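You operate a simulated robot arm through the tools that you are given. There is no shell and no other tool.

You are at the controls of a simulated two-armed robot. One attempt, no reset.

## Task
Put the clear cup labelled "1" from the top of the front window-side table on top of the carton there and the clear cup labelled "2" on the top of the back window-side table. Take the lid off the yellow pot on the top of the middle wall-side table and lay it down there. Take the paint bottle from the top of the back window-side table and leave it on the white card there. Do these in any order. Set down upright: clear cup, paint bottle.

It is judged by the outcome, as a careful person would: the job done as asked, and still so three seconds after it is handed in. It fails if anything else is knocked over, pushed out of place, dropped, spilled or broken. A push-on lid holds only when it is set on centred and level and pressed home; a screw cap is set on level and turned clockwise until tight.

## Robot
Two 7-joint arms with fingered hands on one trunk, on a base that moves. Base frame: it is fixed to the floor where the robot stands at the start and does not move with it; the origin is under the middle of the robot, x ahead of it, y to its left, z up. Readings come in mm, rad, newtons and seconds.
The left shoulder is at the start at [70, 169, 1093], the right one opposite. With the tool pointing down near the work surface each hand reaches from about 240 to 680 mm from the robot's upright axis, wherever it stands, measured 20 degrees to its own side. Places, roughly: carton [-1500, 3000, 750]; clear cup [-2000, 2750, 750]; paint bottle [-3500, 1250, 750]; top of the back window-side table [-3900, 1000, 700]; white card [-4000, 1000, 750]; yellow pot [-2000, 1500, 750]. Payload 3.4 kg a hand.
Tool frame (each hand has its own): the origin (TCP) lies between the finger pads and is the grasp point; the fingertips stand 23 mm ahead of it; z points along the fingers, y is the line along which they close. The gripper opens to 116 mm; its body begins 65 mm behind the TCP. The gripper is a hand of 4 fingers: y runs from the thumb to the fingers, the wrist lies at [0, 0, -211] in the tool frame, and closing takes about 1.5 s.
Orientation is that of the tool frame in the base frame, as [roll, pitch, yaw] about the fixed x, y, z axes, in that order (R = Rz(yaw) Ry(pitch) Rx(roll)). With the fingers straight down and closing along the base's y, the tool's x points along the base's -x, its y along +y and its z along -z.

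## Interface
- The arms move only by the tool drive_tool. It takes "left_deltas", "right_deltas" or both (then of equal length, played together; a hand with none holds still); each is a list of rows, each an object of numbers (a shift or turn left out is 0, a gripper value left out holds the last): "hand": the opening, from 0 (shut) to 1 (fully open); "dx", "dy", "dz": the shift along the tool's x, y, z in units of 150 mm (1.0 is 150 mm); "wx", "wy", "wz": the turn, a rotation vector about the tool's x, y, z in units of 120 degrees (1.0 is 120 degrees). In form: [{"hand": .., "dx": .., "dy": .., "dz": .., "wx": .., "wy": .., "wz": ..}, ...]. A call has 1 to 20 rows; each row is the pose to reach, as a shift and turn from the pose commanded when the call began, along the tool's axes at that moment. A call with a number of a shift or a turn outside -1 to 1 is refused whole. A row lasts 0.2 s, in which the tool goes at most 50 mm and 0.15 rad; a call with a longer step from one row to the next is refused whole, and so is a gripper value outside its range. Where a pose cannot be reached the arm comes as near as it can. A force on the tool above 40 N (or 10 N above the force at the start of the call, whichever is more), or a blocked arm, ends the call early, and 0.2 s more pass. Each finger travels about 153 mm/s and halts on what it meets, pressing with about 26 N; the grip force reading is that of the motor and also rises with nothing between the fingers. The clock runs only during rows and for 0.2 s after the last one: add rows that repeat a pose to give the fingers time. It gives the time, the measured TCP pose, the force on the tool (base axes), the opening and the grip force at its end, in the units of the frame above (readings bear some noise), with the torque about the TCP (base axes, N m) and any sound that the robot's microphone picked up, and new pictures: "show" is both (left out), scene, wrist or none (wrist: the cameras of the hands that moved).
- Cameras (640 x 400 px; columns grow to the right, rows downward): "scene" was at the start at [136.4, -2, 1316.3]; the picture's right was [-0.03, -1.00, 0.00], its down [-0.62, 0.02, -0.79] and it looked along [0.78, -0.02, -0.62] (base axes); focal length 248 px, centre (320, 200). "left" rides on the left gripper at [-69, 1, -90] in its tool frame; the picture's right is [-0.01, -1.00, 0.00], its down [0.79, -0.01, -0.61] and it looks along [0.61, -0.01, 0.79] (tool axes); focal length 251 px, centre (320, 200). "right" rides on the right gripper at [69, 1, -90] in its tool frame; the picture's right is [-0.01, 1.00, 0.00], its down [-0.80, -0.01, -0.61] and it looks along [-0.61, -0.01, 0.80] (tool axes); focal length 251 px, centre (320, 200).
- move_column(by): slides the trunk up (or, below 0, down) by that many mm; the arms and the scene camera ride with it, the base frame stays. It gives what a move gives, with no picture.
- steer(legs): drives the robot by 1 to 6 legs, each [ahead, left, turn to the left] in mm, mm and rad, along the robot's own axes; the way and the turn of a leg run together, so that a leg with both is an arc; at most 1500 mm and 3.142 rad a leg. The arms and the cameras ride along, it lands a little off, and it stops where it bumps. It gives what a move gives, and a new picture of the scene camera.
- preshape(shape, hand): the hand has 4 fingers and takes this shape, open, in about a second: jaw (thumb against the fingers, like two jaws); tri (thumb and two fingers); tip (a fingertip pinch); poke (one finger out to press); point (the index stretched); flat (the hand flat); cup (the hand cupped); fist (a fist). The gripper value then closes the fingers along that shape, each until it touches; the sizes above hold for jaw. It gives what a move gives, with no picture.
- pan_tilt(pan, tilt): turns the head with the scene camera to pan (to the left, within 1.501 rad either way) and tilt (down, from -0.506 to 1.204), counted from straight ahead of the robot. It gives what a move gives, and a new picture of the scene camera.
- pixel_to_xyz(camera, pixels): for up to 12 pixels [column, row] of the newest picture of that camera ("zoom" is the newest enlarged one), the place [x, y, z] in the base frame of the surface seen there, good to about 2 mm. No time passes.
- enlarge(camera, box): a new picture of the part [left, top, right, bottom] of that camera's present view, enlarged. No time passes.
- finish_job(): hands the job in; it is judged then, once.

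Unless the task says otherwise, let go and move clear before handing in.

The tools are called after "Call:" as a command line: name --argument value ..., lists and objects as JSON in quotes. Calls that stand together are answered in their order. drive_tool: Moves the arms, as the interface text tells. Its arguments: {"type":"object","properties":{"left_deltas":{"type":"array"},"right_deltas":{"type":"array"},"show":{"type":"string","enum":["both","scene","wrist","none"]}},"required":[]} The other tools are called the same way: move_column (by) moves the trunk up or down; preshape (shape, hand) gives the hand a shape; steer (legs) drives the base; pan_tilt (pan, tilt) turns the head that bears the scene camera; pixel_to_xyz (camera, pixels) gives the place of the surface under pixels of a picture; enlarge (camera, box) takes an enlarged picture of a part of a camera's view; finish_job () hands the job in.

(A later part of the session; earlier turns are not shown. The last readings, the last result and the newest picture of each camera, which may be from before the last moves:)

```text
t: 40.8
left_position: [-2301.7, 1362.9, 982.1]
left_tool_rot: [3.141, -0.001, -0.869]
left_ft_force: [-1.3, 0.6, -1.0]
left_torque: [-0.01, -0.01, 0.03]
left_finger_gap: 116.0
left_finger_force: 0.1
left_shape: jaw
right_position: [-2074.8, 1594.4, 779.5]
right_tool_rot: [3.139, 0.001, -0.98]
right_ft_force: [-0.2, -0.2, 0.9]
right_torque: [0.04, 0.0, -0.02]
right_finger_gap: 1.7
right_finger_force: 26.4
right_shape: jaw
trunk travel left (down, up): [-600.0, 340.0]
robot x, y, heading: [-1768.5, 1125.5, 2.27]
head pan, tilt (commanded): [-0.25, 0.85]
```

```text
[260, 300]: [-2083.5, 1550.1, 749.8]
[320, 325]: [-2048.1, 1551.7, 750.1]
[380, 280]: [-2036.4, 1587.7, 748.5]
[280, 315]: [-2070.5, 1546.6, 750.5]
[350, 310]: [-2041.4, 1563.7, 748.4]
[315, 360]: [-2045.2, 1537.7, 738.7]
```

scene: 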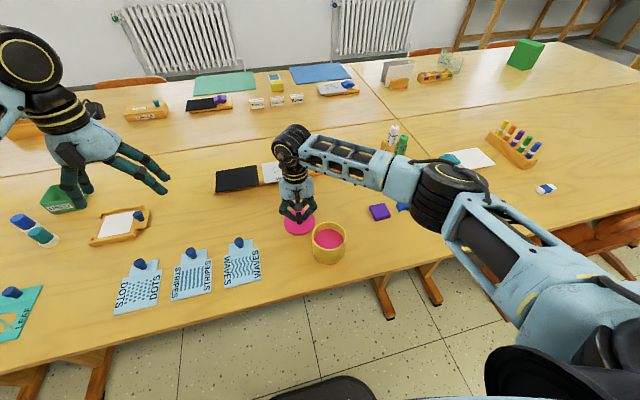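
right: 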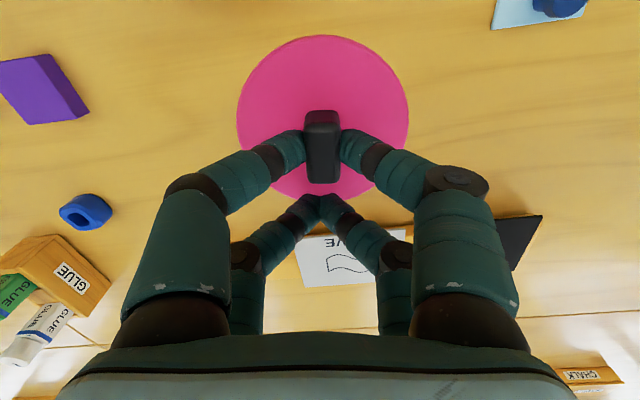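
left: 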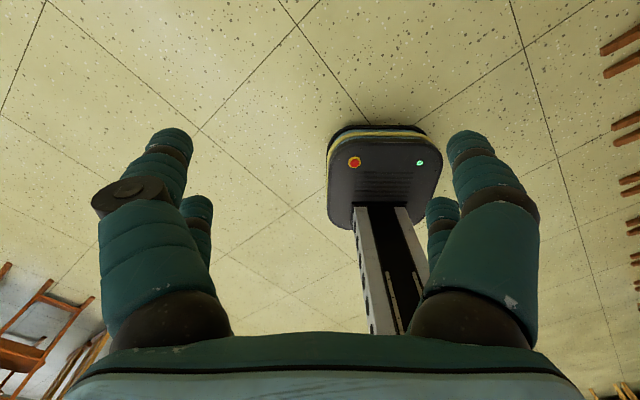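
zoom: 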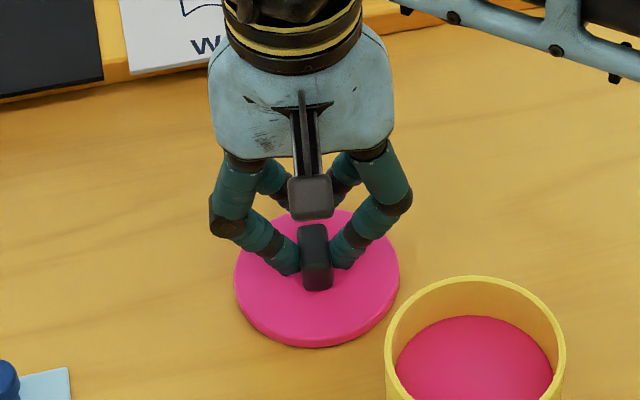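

The lid top is at z≈749.5 with almost no force yet. I'll keep lowering in small steps.

Call:
drive_tool --right_deltas '[{"dz": 0.01}, {"dz": 0.02}, {"dz": 0.027}, {"dz": 0.027}]' --show "none"

Call:
pixel_to_xyz --camera "scene" --pixels '[[289, 226], [300, 231], [311, 223]]'

```text
t: 41.8
left_position: [-2300.5, 1362.4, 985.0]
left_tool_rot: [-3.141, -0.001, -0.869]
left_ft_force: [-0.5, -0.8, 0.3]
left_torque: [0.01, 0.02, 0.02]
left_finger_gap: 115.6
left_finger_force: 0.0
left_shape: jaw
right_position: [-2076.5, 1593.2, 778.2]
right_tool_rot: [3.139, 0.005, -0.979]
right_ft_force: [-2.4, 6.1, 21.7]
right_torque: [-0.25, -0.17, -0.01]
right_finger_gap: 2.4
right_finger_force: 26.0
right_shape: jaw
trunk travel left (down, up): [-600.0, 340.0]
robot x, y, heading: [-1771.4, 1128.7, 2.273]
head pan, tilt (commanded): [-0.25, 0.85]
```

```text
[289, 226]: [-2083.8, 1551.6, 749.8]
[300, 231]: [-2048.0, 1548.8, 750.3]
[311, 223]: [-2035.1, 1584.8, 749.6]
```

A 22 N upward force shows the lid has reached the table. I'll ease off 3 mm, open the fingers, and raise the hand.

Call:
drive_tool --right_deltas '[{"dz": -0.015}, {"dz": -0.02, "hand": 0.15}, {"dz": -0.02, "hand": 0.3}, {"dz": -0.02, "hand": 0.35}, {"dz": -0.02, "hand": 0.35}, {"dz": -0.1, "hand": 0.35}, {"dz": -0.3, "hand": 0.35}, {"dz": -0.55, "hand": 0.4}, {"dz": -0.85, "hand": 0.5}, {"dz": -1.0, "hand": 0.6}]' --show "scene"

Call:
enlarge --camera "scene" --box '[240, 170, 400, 270]'

```text
t: 44.0
left_position: [-2301.4, 1363.6, 982.8]
left_tool_rot: [-3.141, 0.0, -0.868]
left_ft_force: [0.5, -0.9, 0.2]
left_torque: [-0.01, 0.0, 0.02]
left_finger_gap: 116.0
left_finger_force: 0.1
left_shape: jaw
right_position: [-2073.8, 1593.3, 928.3]
right_tool_rot: [3.14, 0.001, -0.981]
right_ft_force: [0.2, -0.2, 1.0]
right_torque: [-0.02, -0.01, -0.01]
right_finger_gap: 68.7
right_finger_force: 0.0
right_shape: jaw
trunk travel left (down, up): [-600.0, 340.0]
robot x, y, heading: [-1773.0, 1128.9, 2.272]
head pan, tilt (commanded): [-0.25, 0.85]
```

scene: 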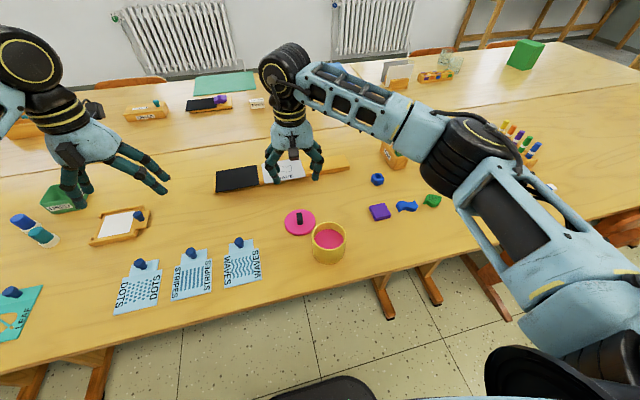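

```text
4.00 times, centred on (320, 220) of scene
```

zoom: 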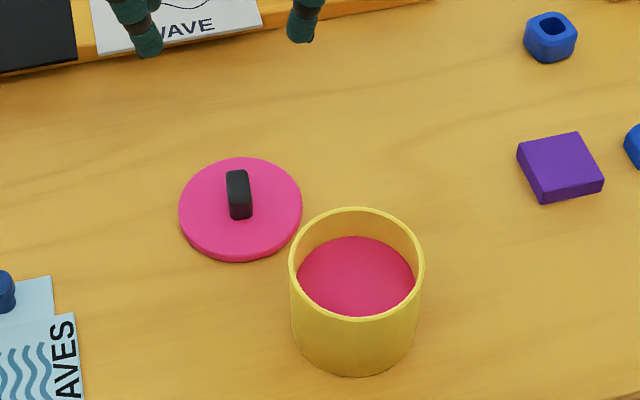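

The lid lies flat at (300,222) beside the open pot, and nothing else moved. I'll raise the right hand and draw both hands closer to the body for travelling.

Call:
drive_tool --right_deltas '[{"dz": -0.2}, {"dz": -0.4}, {"dz": -0.55}, {"dx": 0.2, "dy": -0.1, "dz": -0.7}, {"dx": 0.45, "dy": -0.3, "dz": -0.7}, {"dx": 0.7, "dy": -0.5, "dz": -0.7}, {"dx": 0.8, "dy": -0.7, "dz": -0.7, "wz": -0.03}, {"dx": 0.9, "dy": -0.85, "dz": -0.7, "wz": -0.052}]' --left_deltas '[{"dz": -0.1}, {"dz": -0.2}, {"dz": -0.3}, {"dx": 0.2, "dz": -0.3}, {"dx": 0.4, "dz": -0.3}, {"dx": 0.6, "dz": -0.3}, {"dx": 0.8, "dz": -0.3}, {"dx": 0.95, "dz": -0.3}]' --show "scene"

Call:
pan_tilt --pan 0.7 --tilt 0.4

```text
t: 45.8
left_position: [-2209.7, 1253.5, 1028.6]
left_tool_rot: [3.139, 0.002, -0.868]
left_ft_force: [0.9, 1.0, 0.0]
left_torque: [0.07, 0.0, -0.01]
left_finger_gap: 115.9
left_finger_force: 0.2
left_shape: jaw
right_position: [-1895.7, 1555.5, 1030.1]
right_tool_rot: [3.14, 0.004, -0.872]
right_ft_force: [0.6, -0.1, -0.1]
right_torque: [0.01, 0.01, 0.0]
right_finger_gap: 69.2
right_finger_force: 0.0
right_shape: jaw
trunk travel left (down, up): [-600.0, 340.0]
robot x, y, heading: [-1771.7, 1126.8, 2.275]
head pan, tilt (commanded): [-0.25, 0.85]
```

scene: 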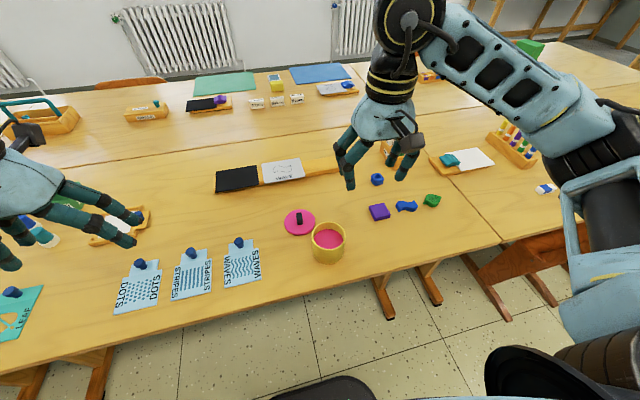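

```text
t: 47.0
left_position: [-2210.9, 1254.6, 1028.5]
left_tool_rot: [-3.14, 0.0, -0.87]
left_ft_force: [0.6, 1.3, -0.5]
left_torque: [-0.03, -0.03, -0.01]
left_finger_gap: 115.7
left_finger_force: 0.0
left_shape: jaw
right_position: [-1897.6, 1555.2, 1029.7]
right_tool_rot: [3.141, 0.0, -0.874]
right_ft_force: [-0.3, 0.2, -1.5]
right_torque: [-0.01, -0.02, 0.01]
right_finger_gap: 69.2
right_finger_force: 0.0
right_shape: jaw
trunk travel left (down, up): [-600.0, 340.0]
robot x, y, heading: [-1768.9, 1127.1, 2.271]
head pan, tilt (commanded): [0.7, 0.4]
```

scene: 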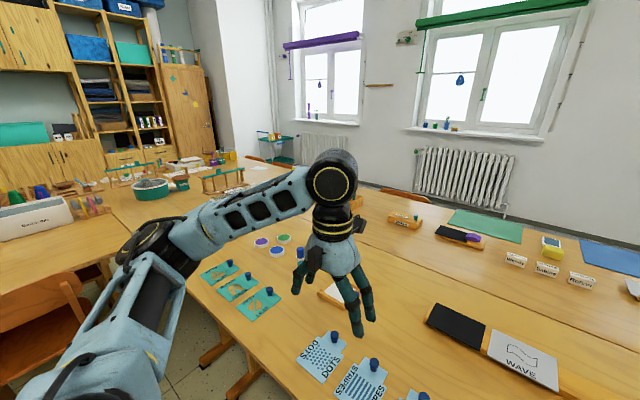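

The left arm hides the back tables. I'll raise the trunk for a better overview.

Call:
move_column --by 330

Call:
pan_tilt --pan 0.6 --tilt 0.45

Call:
pan_tilt --pan -0.5 --tilt 0.5

```text
t: 50.2
left_position: [-2210.9, 1255.0, 1360.3]
left_tool_rot: [3.141, 0.0, -0.869]
left_ft_force: [0.3, 0.1, 0.0]
left_torque: [-0.02, 0.01, 0.02]
left_finger_gap: 116.1
left_finger_force: 0.0
left_shape: jaw
right_position: [-1897.3, 1556.1, 1360.0]
right_tool_rot: [3.14, 0.001, -0.874]
right_ft_force: [-0.1, -0.1, 0.4]
right_torque: [0.02, 0.01, -0.02]
right_finger_gap: 69.3
right_finger_force: 0.0
right_shape: jaw
trunk travel left (down, up): [-930.0, 10.0]
robot x, y, heading: [-1774.1, 1122.9, 2.273]
head pan, tilt (commanded): [0.7, 0.4]
```

```text
t: 50.9
left_position: [-2210.6, 1255.2, 1360.0]
left_tool_rot: [-3.141, 0.0, -0.87]
left_ft_force: [-0.7, -0.6, 0.1]
left_torque: [0.01, 0.02, -0.01]
left_finger_gap: 115.8
left_finger_force: 0.1
left_shape: jaw
right_position: [-1895.2, 1556.6, 1360.1]
right_tool_rot: [3.139, 0.001, -0.871]
right_ft_force: [0.0, 0.9, -0.8]
right_torque: [0.02, 0.01, -0.03]
right_finger_gap: 69.3
right_finger_force: 0.0
right_shape: jaw
trunk travel left (down, up): [-930.0, 10.0]
robot x, y, heading: [-1771.6, 1127.9, 2.271]
head pan, tilt (commanded): [0.6, 0.45]
```

scene: 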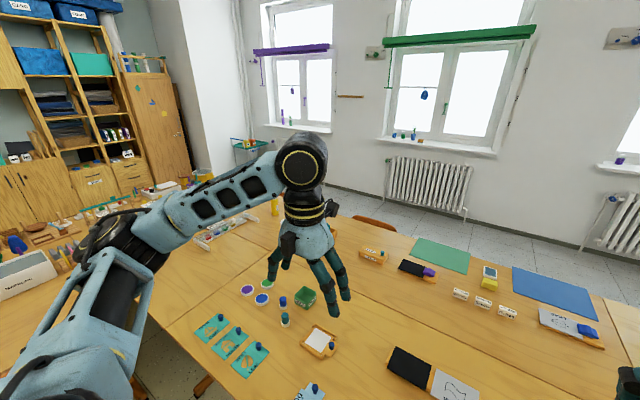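

```text
t: 52.2
left_position: [-2210.2, 1253.9, 1358.8]
left_tool_rot: [-3.141, 0.001, -0.868]
left_ft_force: [-0.2, -0.2, -0.1]
left_torque: [-0.03, -0.02, 0.0]
left_finger_gap: 115.7
left_finger_force: 0.0
left_shape: jaw
right_position: [-1896.8, 1555.7, 1359.7]
right_tool_rot: [3.137, 0.003, -0.872]
right_ft_force: [0.1, -0.6, 1.1]
right_torque: [0.01, 0.0, 0.03]
right_finger_gap: 69.2
right_finger_force: 0.1
right_shape: jaw
trunk travel left (down, up): [-930.0, 10.0]
robot x, y, heading: [-1772.8, 1124.3, 2.266]
head pan, tilt (commanded): [-0.499, 0.499]
```

scene: 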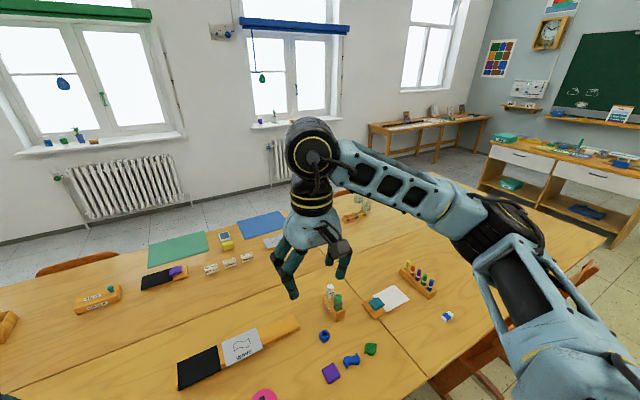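

The arms hide part of the tables, but with the trunk up they are above the furniture, so only the base needs floor clearance. I'll back away from the table and turn towards the front of the room.

Call:
steer --legs '[[-550, 0, 0], [0, 0, -1.55]]'

Call:
pan_tilt --pan 0.3 --tilt 0.6

```text
t: 59.2
left_position: [-1289.8, 1146.6, 1359.2]
left_tool_rot: [-3.141, 0.0, -2.438]
left_ft_force: [-1.0, 0.0, -1.0]
left_torque: [0.0, 0.02, 0.04]
left_finger_gap: 115.9
left_finger_force: 0.1
left_shape: jaw
right_position: [-987.2, 833.2, 1359.0]
right_tool_rot: [3.14, 0.002, -2.44]
right_ft_force: [-0.3, 0.2, -0.5]
right_torque: [-0.05, 0.01, -0.02]
right_finger_gap: 69.1
right_finger_force: 0.0
right_shape: jaw
trunk travel left (down, up): [-930.0, 10.0]
robot x, y, heading: [-1414.9, 702.5, 0.708]
head pan, tilt (commanded): [-0.499, 0.499]
```

scene: 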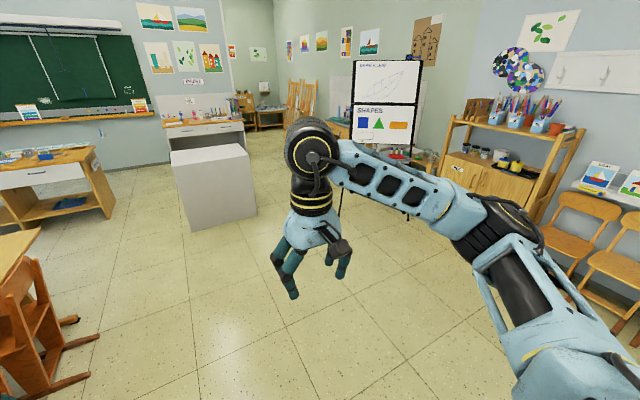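

```text
t: 60.4
left_position: [-1289.4, 1146.5, 1359.7]
left_tool_rot: [3.141, 0.001, -2.436]
left_ft_force: [-0.3, -0.5, 0.5]
left_torque: [0.03, 0.0, 0.03]
left_finger_gap: 115.8
left_finger_force: 0.1
left_shape: jaw
right_position: [-987.9, 832.7, 1359.6]
right_tool_rot: [3.14, 0.002, -2.441]
right_ft_force: [0.1, 0.3, 0.9]
right_torque: [-0.01, 0.0, -0.01]
right_finger_gap: 68.9
right_finger_force: 0.0
right_shape: jaw
trunk travel left (down, up): [-930.0, 10.0]
robot x, y, heading: [-1411.2, 706.3, 0.71]
head pan, tilt (commanded): [0.3, 0.6]
```

scene: 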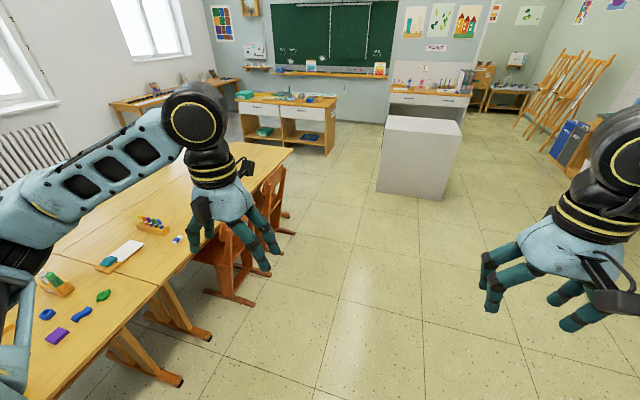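

The passage to the front is clear, with chairs at (240,270) and (275,200) and the block at (418,155). I'll measure their floor positions.

Call:
pixel_to_xyz --camera "scene" --pixels '[[250, 302], [293, 232], [288, 215], [381, 192], [440, 202], [300, 185], [330, 154], [293, 150], [207, 335], [255, 140], [390, 120], [460, 125]]'

```text
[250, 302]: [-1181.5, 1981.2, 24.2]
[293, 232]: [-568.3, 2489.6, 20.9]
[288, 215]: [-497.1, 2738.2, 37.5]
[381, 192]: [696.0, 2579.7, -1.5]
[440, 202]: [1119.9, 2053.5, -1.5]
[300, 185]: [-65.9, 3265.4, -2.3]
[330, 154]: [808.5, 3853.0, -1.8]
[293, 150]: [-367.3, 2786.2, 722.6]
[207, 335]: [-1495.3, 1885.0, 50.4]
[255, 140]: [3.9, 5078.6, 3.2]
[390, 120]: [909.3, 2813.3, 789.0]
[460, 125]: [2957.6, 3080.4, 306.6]
```

The chairs protrude only slightly past the table edge, and there is about a metre between the table's front corner and the block. I'll drive through the gap to the window side.

Call:
steer --legs '[[1480, 0, 0], [990, 450, 0], [200, 1000, 0], [0, 900, 0]]'

Call:
pan_tilt --pan 1.5 --tilt 0.45

```text
t: 82.0
left_position: [-840.3, 4653.4, 1360.4]
left_tool_rot: [3.139, -0.001, -2.442]
left_ft_force: [0.4, -0.4, 0.7]
left_torque: [-0.01, 0.0, 0.02]
left_finger_gap: 115.9
left_finger_force: 0.1
left_shape: jaw
right_position: [-540.5, 4339.6, 1359.6]
right_tool_rot: [3.139, 0.002, -2.446]
right_ft_force: [-0.6, -0.5, 0.1]
right_torque: [0.02, 0.02, -0.03]
right_finger_gap: 68.9
right_finger_force: 0.0
right_shape: jaw
trunk travel left (down, up): [-930.0, 10.0]
robot x, y, heading: [-970.6, 4215.8, 0.698]
head pan, tilt (commanded): [0.3, 0.6]
```

scene: 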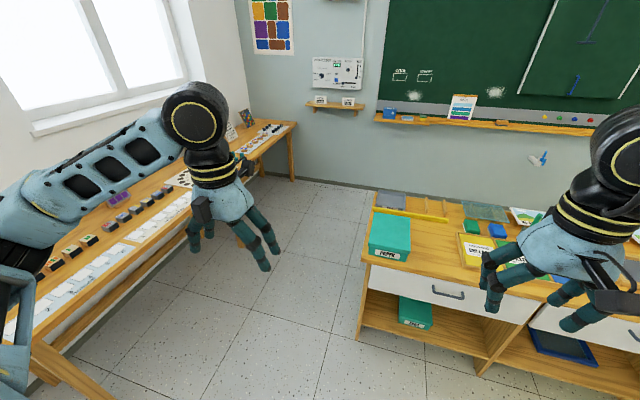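

```text
t: 83.4
left_position: [-842.6, 4654.7, 1358.7]
left_tool_rot: [-3.141, 0.0, -2.442]
left_ft_force: [0.0, 0.4, -0.4]
left_torque: [0.0, -0.01, -0.03]
left_finger_gap: 116.1
left_finger_force: 0.2
left_shape: jaw
right_position: [-541.5, 4339.7, 1359.1]
right_tool_rot: [3.141, -0.001, -2.445]
right_ft_force: [0.3, -0.2, 0.3]
right_torque: [0.01, 0.0, 0.0]
right_finger_gap: 69.1
right_finger_force: 0.2
right_shape: jaw
trunk travel left (down, up): [-930.0, 10.0]
robot x, y, heading: [-968.0, 4219.4, 0.704]
head pan, tilt (commanded): [1.499, 0.45]
```

scene: 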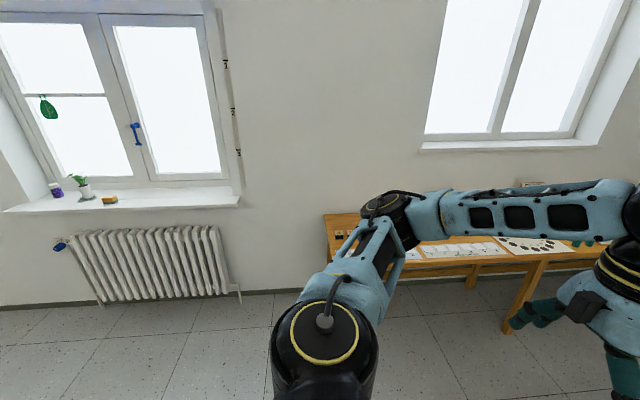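

I'm now at the front window corner. I'll turn right to face the wall side and look along the window side of the tables.

Call:
steer --legs '[[0, 0, -1.555]]'

Call:
pan_tilt --pan -1.2 --tilt 0.45

```text
t: 87.6
left_position: [-526.9, 4096.9, 1359.4]
left_tool_rot: [3.141, -0.001, 2.291]
left_ft_force: [0.1, 0.3, 0.0]
left_torque: [-0.05, 0.0, 0.0]
left_finger_gap: 115.9
left_finger_force: 0.1
left_shape: jaw
right_position: [-836.1, 3789.3, 1360.2]
right_tool_rot: [3.139, 0.002, 2.285]
right_ft_force: [-0.3, -0.2, 0.1]
right_torque: [-0.02, 0.03, 0.02]
right_finger_gap: 69.0
right_finger_force: 0.0
right_shape: jaw
trunk travel left (down, up): [-930.0, 10.0]
robot x, y, heading: [-971.2, 4213.5, -0.853]
head pan, tilt (commanded): [1.499, 0.45]
```

scene: 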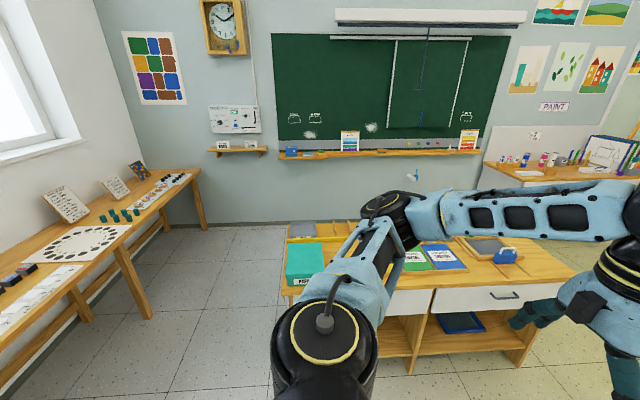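

```text
t: 90.0
left_position: [-529.0, 4096.3, 1358.3]
left_tool_rot: [3.141, 0.001, 2.29]
left_ft_force: [-0.5, -0.5, 0.2]
left_torque: [0.03, -0.01, 0.0]
left_finger_gap: 116.0
left_finger_force: 0.0
left_shape: jaw
right_position: [-836.2, 3790.1, 1360.0]
right_tool_rot: [3.14, 0.001, 2.286]
right_ft_force: [-0.6, 0.4, 0.7]
right_torque: [-0.02, 0.01, 0.0]
right_finger_gap: 69.1
right_finger_force: 0.0
right_shape: jaw
trunk travel left (down, up): [-930.0, 10.0]
robot x, y, heading: [-969.8, 4216.0, -0.851]
head pan, tilt (commanded): [-1.201, 0.45]
```

scene: 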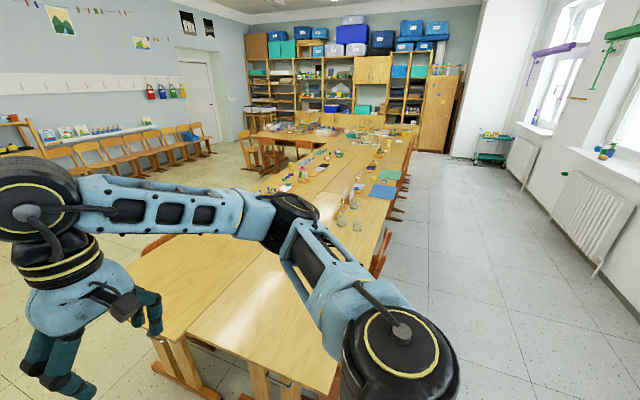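

From here I can see the whole row and a wide window-side aisle. I'll zoom in on the window-side edge and its chairs.

Call:
enlarge --camera "scene" --box '[280, 120, 440, 220]'

Call:
enlarge --camera "scene" --box '[320, 180, 430, 280]'

Call:
pixel_to_xyz --camera "scene" --pixels '[[382, 275], [385, 240], [391, 200], [405, 180], [357, 224], [343, 215], [353, 205], [370, 230], [335, 300], [330, 392]]'

```text
4.00 times, centred on (360, 170) of scene
```

zoom: 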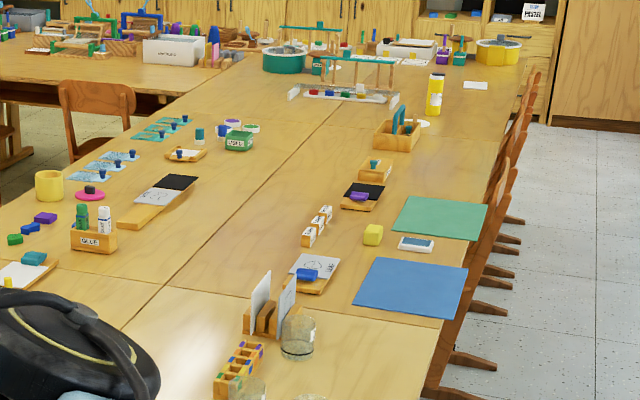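

```text
4.00 times, centred on (375, 230) of scene
```

zoom: 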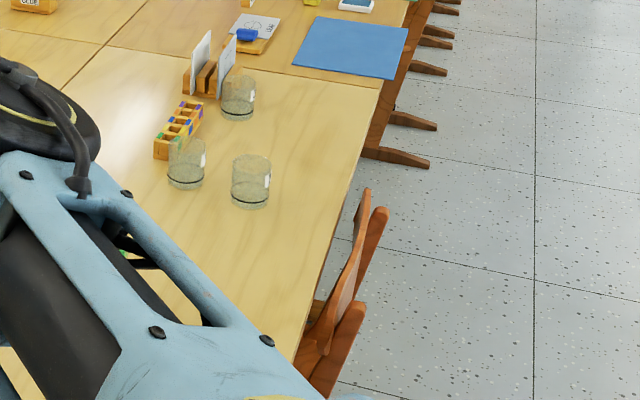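

```text
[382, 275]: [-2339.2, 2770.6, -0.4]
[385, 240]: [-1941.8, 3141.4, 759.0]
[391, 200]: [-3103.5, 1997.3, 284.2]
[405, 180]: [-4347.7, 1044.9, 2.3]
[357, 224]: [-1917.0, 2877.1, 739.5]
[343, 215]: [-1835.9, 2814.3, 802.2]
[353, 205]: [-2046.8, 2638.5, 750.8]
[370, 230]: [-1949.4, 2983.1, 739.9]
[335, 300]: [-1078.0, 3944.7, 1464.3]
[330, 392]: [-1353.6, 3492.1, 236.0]
```

There are three clear cups near the window edge with white labels facing roughly towards the window, and chairs tucked under that edge. I'll back into the aisle and slide along to face them.

Call:
steer --legs '[[-650, 0, 0], [0, -1400, 0]]'

Call:
pan_tilt --pan 0.0 --tilt 0.7

```text
t: 100.2
left_position: [-2008.1, 3649.8, 1359.3]
left_tool_rot: [-3.141, 0.0, 2.298]
left_ft_force: [-0.7, 0.1, 0.1]
left_torque: [-0.01, 0.0, -0.01]
left_finger_gap: 115.9
left_finger_force: 0.1
left_shape: jaw
right_position: [-2315.4, 3340.3, 1359.6]
right_tool_rot: [3.139, 0.003, 2.294]
right_ft_force: [0.8, -0.1, 0.6]
right_torque: [-0.03, -0.01, 0.0]
right_finger_gap: 69.3
right_finger_force: 0.1
right_shape: jaw
trunk travel left (down, up): [-930.0, 10.0]
robot x, y, heading: [-2454.1, 3765.9, -0.844]
head pan, tilt (commanded): [-1.201, 0.45]
```

scene: 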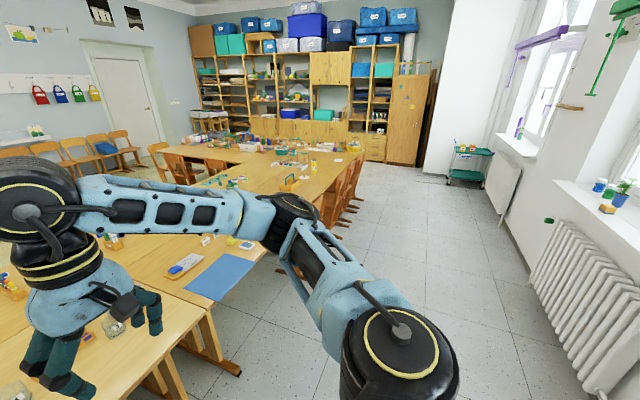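

```text
t: 101.6
left_position: [-2009.2, 3647.5, 1359.6]
left_tool_rot: [-3.141, -0.001, 2.297]
left_ft_force: [-0.4, -0.1, 0.2]
left_torque: [-0.02, -0.02, 0.01]
left_finger_gap: 116.0
left_finger_force: 0.1
left_shape: jaw
right_position: [-2315.6, 3338.5, 1359.6]
right_tool_rot: [3.138, 0.003, 2.292]
right_ft_force: [0.5, -0.6, -0.2]
right_torque: [0.0, 0.02, 0.01]
right_finger_gap: 69.1
right_finger_force: 0.0
right_shape: jaw
trunk travel left (down, up): [-930.0, 10.0]
robot x, y, heading: [-2450.7, 3763.0, -0.849]
head pan, tilt (commanded): [0.0, 0.7]
```

scene: 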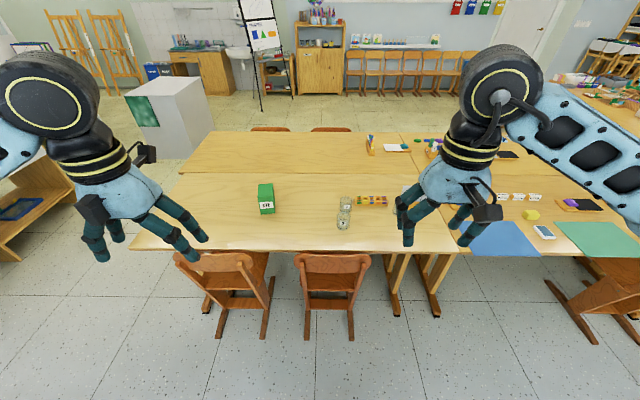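

Now I face the front table with the carton at (266,198), cups at (345,212), and chairs at (230,280) and (333,280). I'll zoom in and measure.

Call:
enlarge --camera "scene" --box '[300, 170, 460, 270]'

Call:
pixel_to_xyz --camera "scene" --pixels '[[298, 256], [367, 256], [263, 258], [180, 258], [266, 186], [266, 208], [460, 252], [352, 338], [306, 338], [396, 315], [395, 212], [343, 228]]'

Call:
enlarge --camera "scene" --box '[230, 170, 310, 220]'

```text
4.00 times, centred on (380, 220) of scene
```

zoom: 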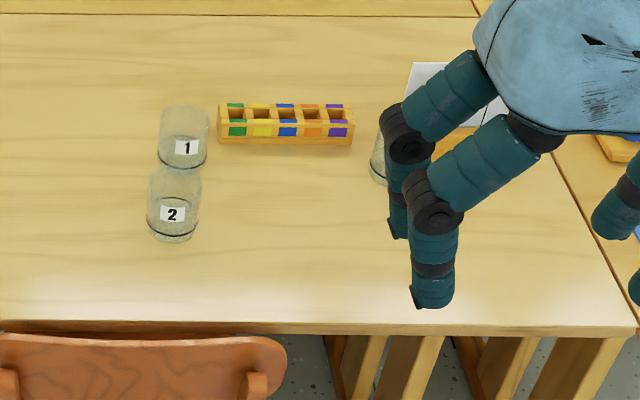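

```text
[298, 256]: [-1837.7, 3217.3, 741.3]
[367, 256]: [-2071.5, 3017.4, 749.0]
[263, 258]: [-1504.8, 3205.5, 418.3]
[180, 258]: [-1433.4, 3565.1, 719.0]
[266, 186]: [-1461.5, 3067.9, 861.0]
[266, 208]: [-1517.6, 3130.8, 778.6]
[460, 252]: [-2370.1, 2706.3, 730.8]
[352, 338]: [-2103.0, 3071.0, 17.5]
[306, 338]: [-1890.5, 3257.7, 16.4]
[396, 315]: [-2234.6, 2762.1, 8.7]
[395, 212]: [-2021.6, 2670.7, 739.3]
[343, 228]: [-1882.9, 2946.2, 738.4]
```

```text
8.00 times, centred on (270, 195) of scene
```

zoom: 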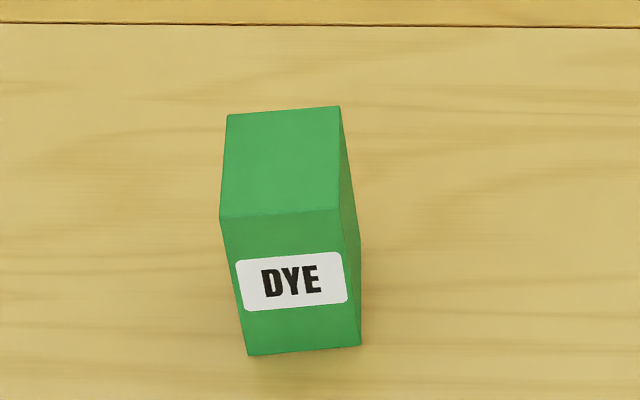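

Cup "1" is the farther of the pair at zoom (184,140), cup "2" the nearer at (172,212), and the carton is labelled DYE. The chairs limit how close I can stand, so I'll look down to measure my base footprint.

Call:
pan_tilt --pan 0.0 --tilt 1.2

```text
t: 102.5
left_position: [-2009.3, 3647.8, 1358.8]
left_tool_rot: [3.14, -0.001, 2.296]
left_ft_force: [0.4, -0.6, 0.1]
left_torque: [-0.02, 0.01, -0.01]
left_finger_gap: 116.0
left_finger_force: 0.0
left_shape: jaw
right_position: [-2315.9, 3339.4, 1360.0]
right_tool_rot: [3.139, 0.003, 2.293]
right_ft_force: [-0.2, -0.3, 0.0]
right_torque: [-0.01, 0.06, -0.01]
right_finger_gap: 68.9
right_finger_force: 0.2
right_shape: jaw
trunk travel left (down, up): [-930.0, 10.0]
robot x, y, heading: [-2448.8, 3764.3, -0.844]
head pan, tilt (commanded): [0.0, 1.201]
```

scene: 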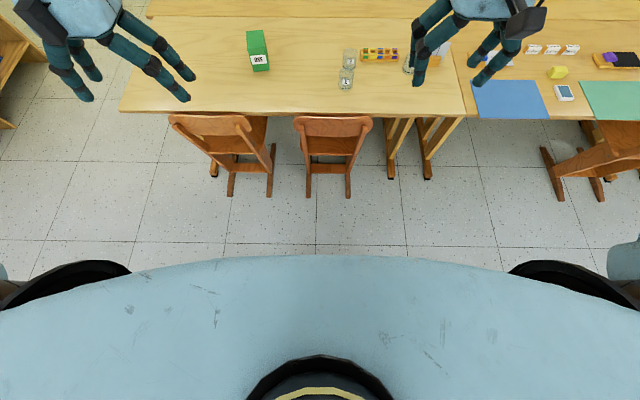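

The torso hides the base from the head camera. I'll take wrist pictures instead, since the left wrist camera saw the base earlier.

Call:
drive_tool --left_deltas '[{"dx": 0.0}]' --right_deltas '[{"dx": 0.0}]' --show "wrist"

```text
t: 102.9
left_position: [-2009.8, 3648.2, 1358.6]
left_tool_rot: [3.141, 0.0, 2.297]
left_ft_force: [-0.3, 0.6, -0.6]
left_torque: [0.01, 0.01, 0.0]
left_finger_gap: 116.1
left_finger_force: 0.1
left_shape: jaw
right_position: [-2315.7, 3340.3, 1359.7]
right_tool_rot: [3.141, 0.002, 2.293]
right_ft_force: [-0.5, 0.1, -0.4]
right_torque: [0.01, -0.03, 0.04]
right_finger_gap: 69.0
right_finger_force: 0.0
right_shape: jaw
trunk travel left (down, up): [-930.0, 10.0]
robot x, y, heading: [-2453.1, 3765.9, -0.85]
head pan, tilt (commanded): [0.0, 1.201]
```

right: 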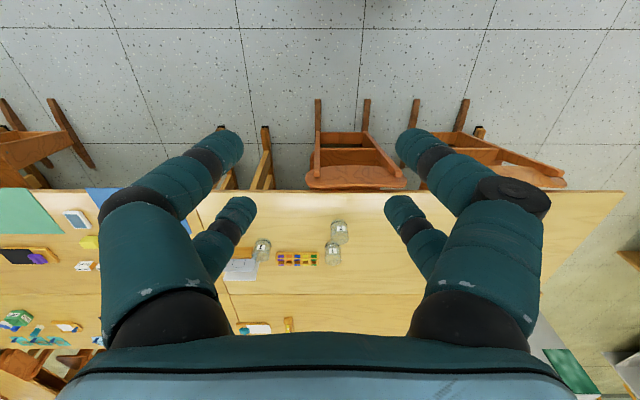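
left: 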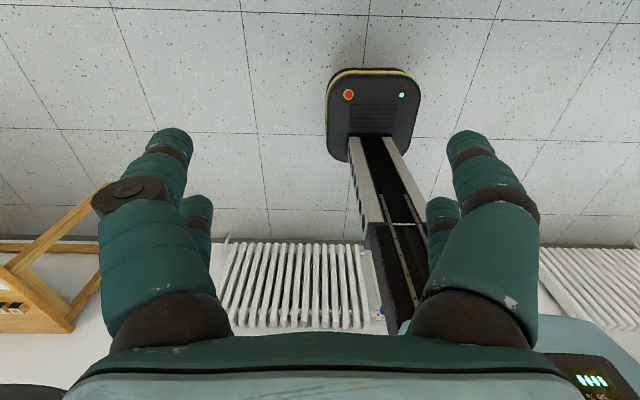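

The base shows at (372,110) in the left wrist view. I'll measure its outline.

Call:
pixel_to_xyz --camera "left" --pixels '[[345, 74], [370, 72], [400, 74], [330, 100], [330, 140], [345, 157], [417, 100], [412, 130], [375, 85], [372, 145], [332, 80], [413, 80]]'

Call:
enlarge --camera "left" --box '[300, 50, 460, 150]'

```text
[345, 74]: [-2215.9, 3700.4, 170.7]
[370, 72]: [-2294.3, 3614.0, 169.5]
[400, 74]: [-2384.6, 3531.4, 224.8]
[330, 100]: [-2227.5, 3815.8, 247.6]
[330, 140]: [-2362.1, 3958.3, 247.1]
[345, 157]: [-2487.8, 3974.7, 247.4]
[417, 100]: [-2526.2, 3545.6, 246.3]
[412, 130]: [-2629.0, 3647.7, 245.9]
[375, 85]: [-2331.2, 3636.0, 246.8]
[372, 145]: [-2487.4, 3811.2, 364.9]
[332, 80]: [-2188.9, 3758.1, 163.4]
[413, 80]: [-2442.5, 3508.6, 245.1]
```

```text
4.00 times, centred on (380, 100) of left
```

zoom: 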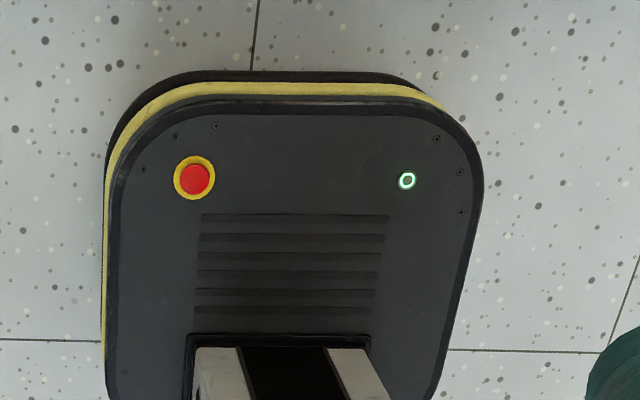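

The base is about 440 × 430 mm and 247 mm high, so it must stay clear of the chair skids, which end near v≈3700. I'll zoom in on the cups, the carton and the chair feet for exact positions.

Call:
pan_tilt --pan 0.0 --tilt 1.0

Call:
enlarge --camera "scene" --box '[320, 95, 400, 145]'

Call:
pixel_to_xyz --camera "scene" --pixels '[[230, 250], [272, 250], [308, 250], [348, 250], [175, 170], [258, 170], [295, 170], [370, 170], [390, 230], [428, 230]]'

```text
t: 103.6
left_position: [-2010.0, 3649.4, 1358.9]
left_tool_rot: [3.139, 0.001, 2.298]
left_ft_force: [-0.2, -0.5, -0.3]
left_torque: [0.02, 0.01, 0.0]
left_finger_gap: 115.5
left_finger_force: 0.0
left_shape: jaw
right_position: [-2315.4, 3338.6, 1359.5]
right_tool_rot: [3.14, 0.001, 2.294]
right_ft_force: [0.5, 0.1, 0.7]
right_torque: [0.02, 0.0, 0.01]
right_finger_gap: 68.9
right_finger_force: 0.1
right_shape: jaw
trunk travel left (down, up): [-930.0, 10.0]
robot x, y, heading: [-2449.8, 3766.5, -0.849]
head pan, tilt (commanded): [0.0, 1.0]
```

scene: 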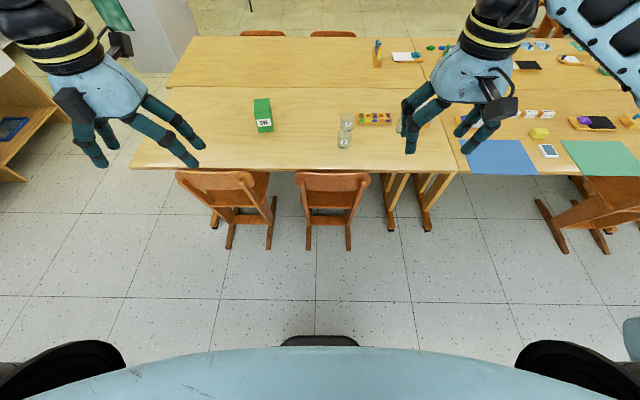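

```text
8.00 times, centred on (360, 120) of scene
```

zoom: 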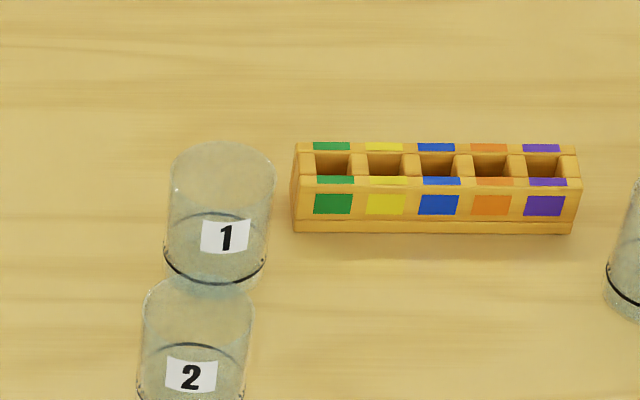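

```text
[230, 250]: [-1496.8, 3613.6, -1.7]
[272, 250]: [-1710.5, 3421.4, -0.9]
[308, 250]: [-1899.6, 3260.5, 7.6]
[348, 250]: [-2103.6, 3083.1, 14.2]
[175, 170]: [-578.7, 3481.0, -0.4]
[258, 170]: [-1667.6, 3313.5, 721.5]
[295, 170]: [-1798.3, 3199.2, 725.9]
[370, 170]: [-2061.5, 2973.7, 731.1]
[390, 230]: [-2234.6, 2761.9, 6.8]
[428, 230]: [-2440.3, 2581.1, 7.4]
```

Cup labels 1 and 2 are clear in the zoom at (226,238) and (192,376). I'll measure both cups and the tray beside them.

Call:
pixel_to_xyz --camera "zoom" --pixels '[[206, 238], [226, 250], [246, 235], [170, 372], [192, 388], [214, 376], [215, 284], [200, 160], [168, 200], [272, 200], [295, 200], [310, 228]]'

Call:
enlarge --camera "scene" --box '[300, 105, 380, 155]'

Call:
pixel_to_xyz --camera "zoom" --pixels '[[305, 220], [350, 278], [330, 300], [350, 305], [372, 300], [352, 345], [300, 330], [404, 330], [345, 195], [312, 205], [320, 345], [430, 120]]'

```text
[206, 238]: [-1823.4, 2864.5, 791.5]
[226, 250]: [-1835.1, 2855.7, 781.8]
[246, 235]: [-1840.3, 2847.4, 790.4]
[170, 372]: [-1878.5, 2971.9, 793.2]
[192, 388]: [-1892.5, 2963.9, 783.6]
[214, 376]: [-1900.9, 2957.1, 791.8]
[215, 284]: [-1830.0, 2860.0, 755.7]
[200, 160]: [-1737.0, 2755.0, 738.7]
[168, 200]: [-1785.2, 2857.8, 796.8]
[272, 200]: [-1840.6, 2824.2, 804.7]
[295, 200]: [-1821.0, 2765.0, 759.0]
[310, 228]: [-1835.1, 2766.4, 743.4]
```

```text
8.00 times, centred on (340, 130) of scene
```

zoom: 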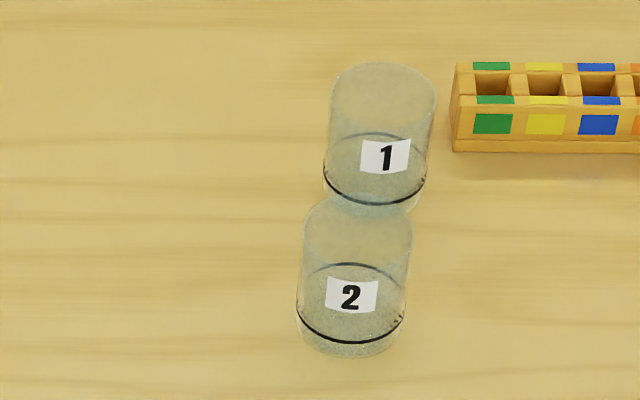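

```text
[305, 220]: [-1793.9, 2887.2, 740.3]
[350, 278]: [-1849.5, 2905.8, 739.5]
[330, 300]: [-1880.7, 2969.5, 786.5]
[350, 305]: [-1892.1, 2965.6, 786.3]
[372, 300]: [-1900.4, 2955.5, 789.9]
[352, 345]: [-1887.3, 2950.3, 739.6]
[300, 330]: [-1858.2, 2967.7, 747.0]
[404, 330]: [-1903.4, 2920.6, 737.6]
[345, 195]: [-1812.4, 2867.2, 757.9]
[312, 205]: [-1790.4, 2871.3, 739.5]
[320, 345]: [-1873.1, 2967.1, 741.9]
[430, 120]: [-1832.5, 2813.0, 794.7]
```

Cup 1's axis is near (-1812,2835) and cup 2's near (-1872,2939), both about 66 mm wide with rims near z≈818. I'll lower the trunk, move so the left hand faces cup 1, and stop behind the chairs.

Call:
pixel_to_xyz --camera "scene" --pixels '[[256, 100], [269, 99], [271, 116], [258, 118], [263, 108], [259, 130], [272, 128]]'

Call:
steer --legs '[[0, -290, 0], [460, 0, 0]]'

Call:
move_column --by -330

Call:
pan_tilt --pan 0.15 --tilt 0.85

```text
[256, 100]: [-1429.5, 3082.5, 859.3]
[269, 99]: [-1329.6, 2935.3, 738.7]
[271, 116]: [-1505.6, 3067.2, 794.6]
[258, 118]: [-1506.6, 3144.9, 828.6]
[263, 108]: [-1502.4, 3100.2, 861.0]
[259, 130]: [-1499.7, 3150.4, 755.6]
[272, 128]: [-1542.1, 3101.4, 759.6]
```

```text
t: 108.0
left_position: [-1915.1, 3115.7, 1359.4]
left_tool_rot: [-3.14, 0.001, 2.3]
left_ft_force: [0.8, 0.7, 0.8]
left_torque: [0.02, 0.0, -0.02]
left_finger_gap: 115.7
left_finger_force: 0.1
left_shape: jaw
right_position: [-2222.9, 2805.1, 1360.8]
right_tool_rot: [3.141, 0.003, 2.296]
right_ft_force: [-0.1, 0.3, -1.0]
right_torque: [-0.03, -0.03, 0.03]
right_finger_gap: 69.1
right_finger_force: 0.0
right_shape: jaw
trunk travel left (down, up): [-930.0, 10.0]
robot x, y, heading: [-2355.8, 3230.2, -0.84]
head pan, tilt (commanded): [0.0, 1.0]
```

scene: 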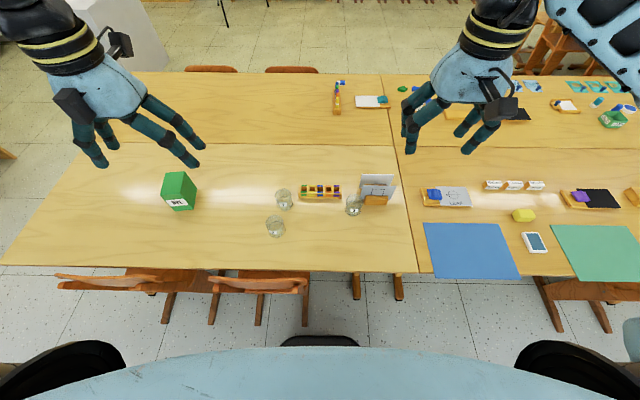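

```text
t: 111.2
left_position: [-1915.5, 3113.9, 1029.1]
left_tool_rot: [3.141, 0.0, 2.3]
left_ft_force: [0.5, 1.0, -0.7]
left_torque: [-0.01, 0.0, 0.0]
left_finger_gap: 115.8
left_finger_force: 0.1
left_shape: jaw
right_position: [-2220.1, 2804.7, 1030.2]
right_tool_rot: [3.14, 0.002, 2.296]
right_ft_force: [-0.2, -0.4, 0.2]
right_torque: [-0.03, -0.03, 0.0]
right_finger_gap: 69.3
right_finger_force: 0.0
right_shape: jaw
trunk travel left (down, up): [-600.0, 340.0]
robot x, y, heading: [-2357.9, 3231.5, -0.846]
head pan, tilt (commanded): [0.0, 1.0]
```

```text
t: 112.0
left_position: [-1914.5, 3113.9, 1028.4]
left_tool_rot: [3.141, -0.001, 2.3]
left_ft_force: [-0.4, -0.7, 1.3]
left_torque: [-0.01, 0.05, 0.0]
left_finger_gap: 116.0
left_finger_force: 0.1
left_shape: jaw
right_position: [-2220.7, 2803.6, 1029.5]
right_tool_rot: [3.141, 0.002, 2.296]
right_ft_force: [0.7, -0.3, 0.0]
right_torque: [0.03, -0.01, 0.0]
right_finger_gap: 69.3
right_finger_force: 0.1
right_shape: jaw
trunk travel left (down, up): [-600.0, 340.0]
robot x, y, heading: [-2354.5, 3228.5, -0.843]
head pan, tilt (commanded): [0.15, 0.85]
```

scene: 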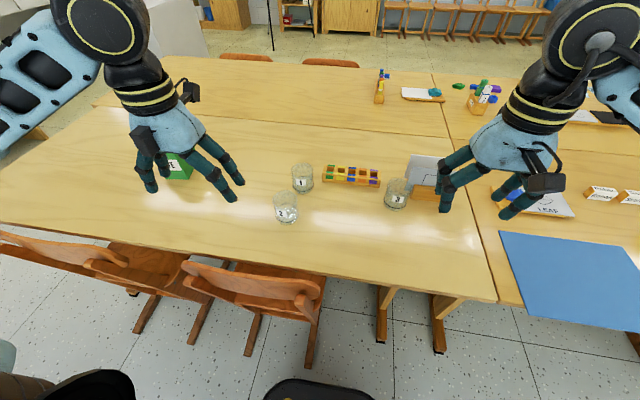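

I'm at the planned spot with cup 1 at (302,178) and cup 2 at (286,206) in clear view. I'll zoom in to measure the cups from here.

Call:
enlarge --camera "scene" --box '[260, 155, 340, 230]'

Call:
pixel_to_xyz --camera "scene" --pixels '[[301, 184], [298, 184], [304, 183], [281, 213], [278, 213], [285, 212], [292, 180], [313, 180], [302, 192], [303, 165], [275, 208], [297, 207]]'

```text
5.33 times, centred on (300, 192) of scene
```

zoom: 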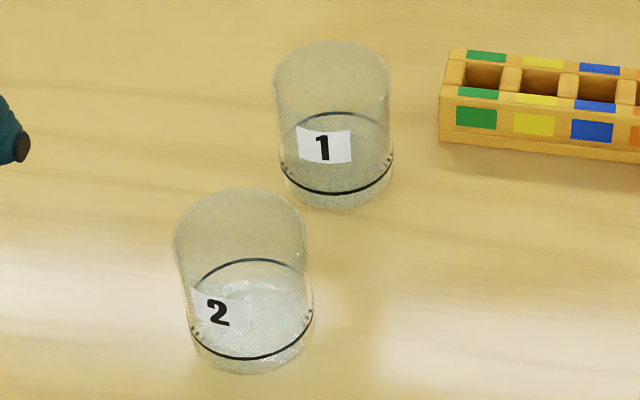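

```text
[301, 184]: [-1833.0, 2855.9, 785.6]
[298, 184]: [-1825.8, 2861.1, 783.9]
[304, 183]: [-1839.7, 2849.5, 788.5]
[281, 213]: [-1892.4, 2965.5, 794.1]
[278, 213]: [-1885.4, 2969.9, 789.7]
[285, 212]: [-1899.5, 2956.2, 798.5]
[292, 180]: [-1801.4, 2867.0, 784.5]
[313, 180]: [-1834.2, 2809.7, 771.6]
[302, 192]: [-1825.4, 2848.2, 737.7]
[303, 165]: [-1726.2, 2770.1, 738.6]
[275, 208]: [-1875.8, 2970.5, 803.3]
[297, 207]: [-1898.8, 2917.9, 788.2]
```

Cup 1's axis fits at (-1811,2833). It is at the edge of straight-down reach, so I'll tilt the left tool forward 30° and approach in stages, staying high.

Call:
drive_tool --left_deltas '[{"dx": -0.119, "dy": -0.091, "dz": 0.03, "wy": -0.031}, {"dx": -0.238, "dy": -0.182, "dz": 0.06, "wy": -0.062}, {"dx": -0.356, "dy": -0.273, "dz": 0.09, "wy": -0.094}, {"dx": -0.475, "dy": -0.365, "dz": 0.12, "wy": -0.125}, {"dx": -0.594, "dy": -0.456, "dz": 0.15, "wy": -0.156}, {"dx": -0.713, "dy": -0.547, "dz": 0.18, "wy": -0.187}, {"dx": -0.83, "dy": -0.64, "dz": 0.2, "wy": -0.219}, {"dx": -0.95, "dy": -0.73, "dz": 0.2, "wy": -0.25}, {"dx": -0.95, "dy": -0.73, "dz": 0.2, "wy": -0.25}]' --show "both"

```text
t: 114.0
left_position: [-1900.9, 2933.9, 999.1]
left_tool_rot: [3.141, 0.524, 2.3]
left_ft_force: [-0.4, 0.1, 0.7]
left_torque: [0.0, -0.01, 0.0]
left_finger_gap: 116.0
left_finger_force: 0.1
left_shape: jaw
right_position: [-2220.3, 2804.5, 1030.8]
right_tool_rot: [3.139, 0.003, 2.296]
right_ft_force: [0.1, -0.5, 0.0]
right_torque: [-0.04, -0.02, 0.01]
right_finger_gap: 68.9
right_finger_force: 0.1
right_shape: jaw
trunk travel left (down, up): [-600.0, 340.0]
robot x, y, heading: [-2355.4, 3225.1, -0.839]
head pan, tilt (commanded): [0.15, 0.85]
```

scene: 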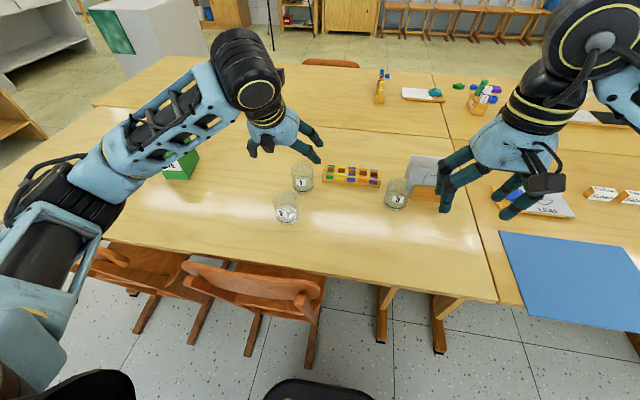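
left: 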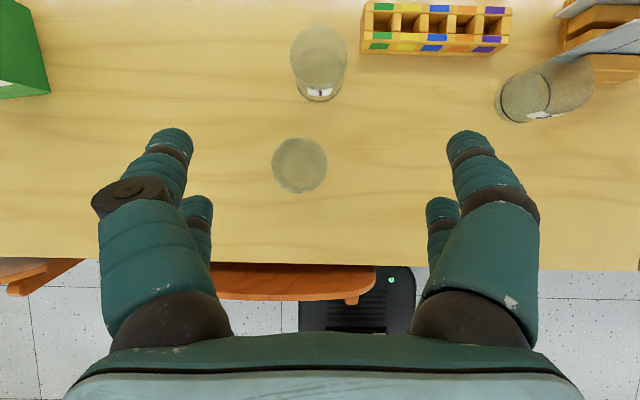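

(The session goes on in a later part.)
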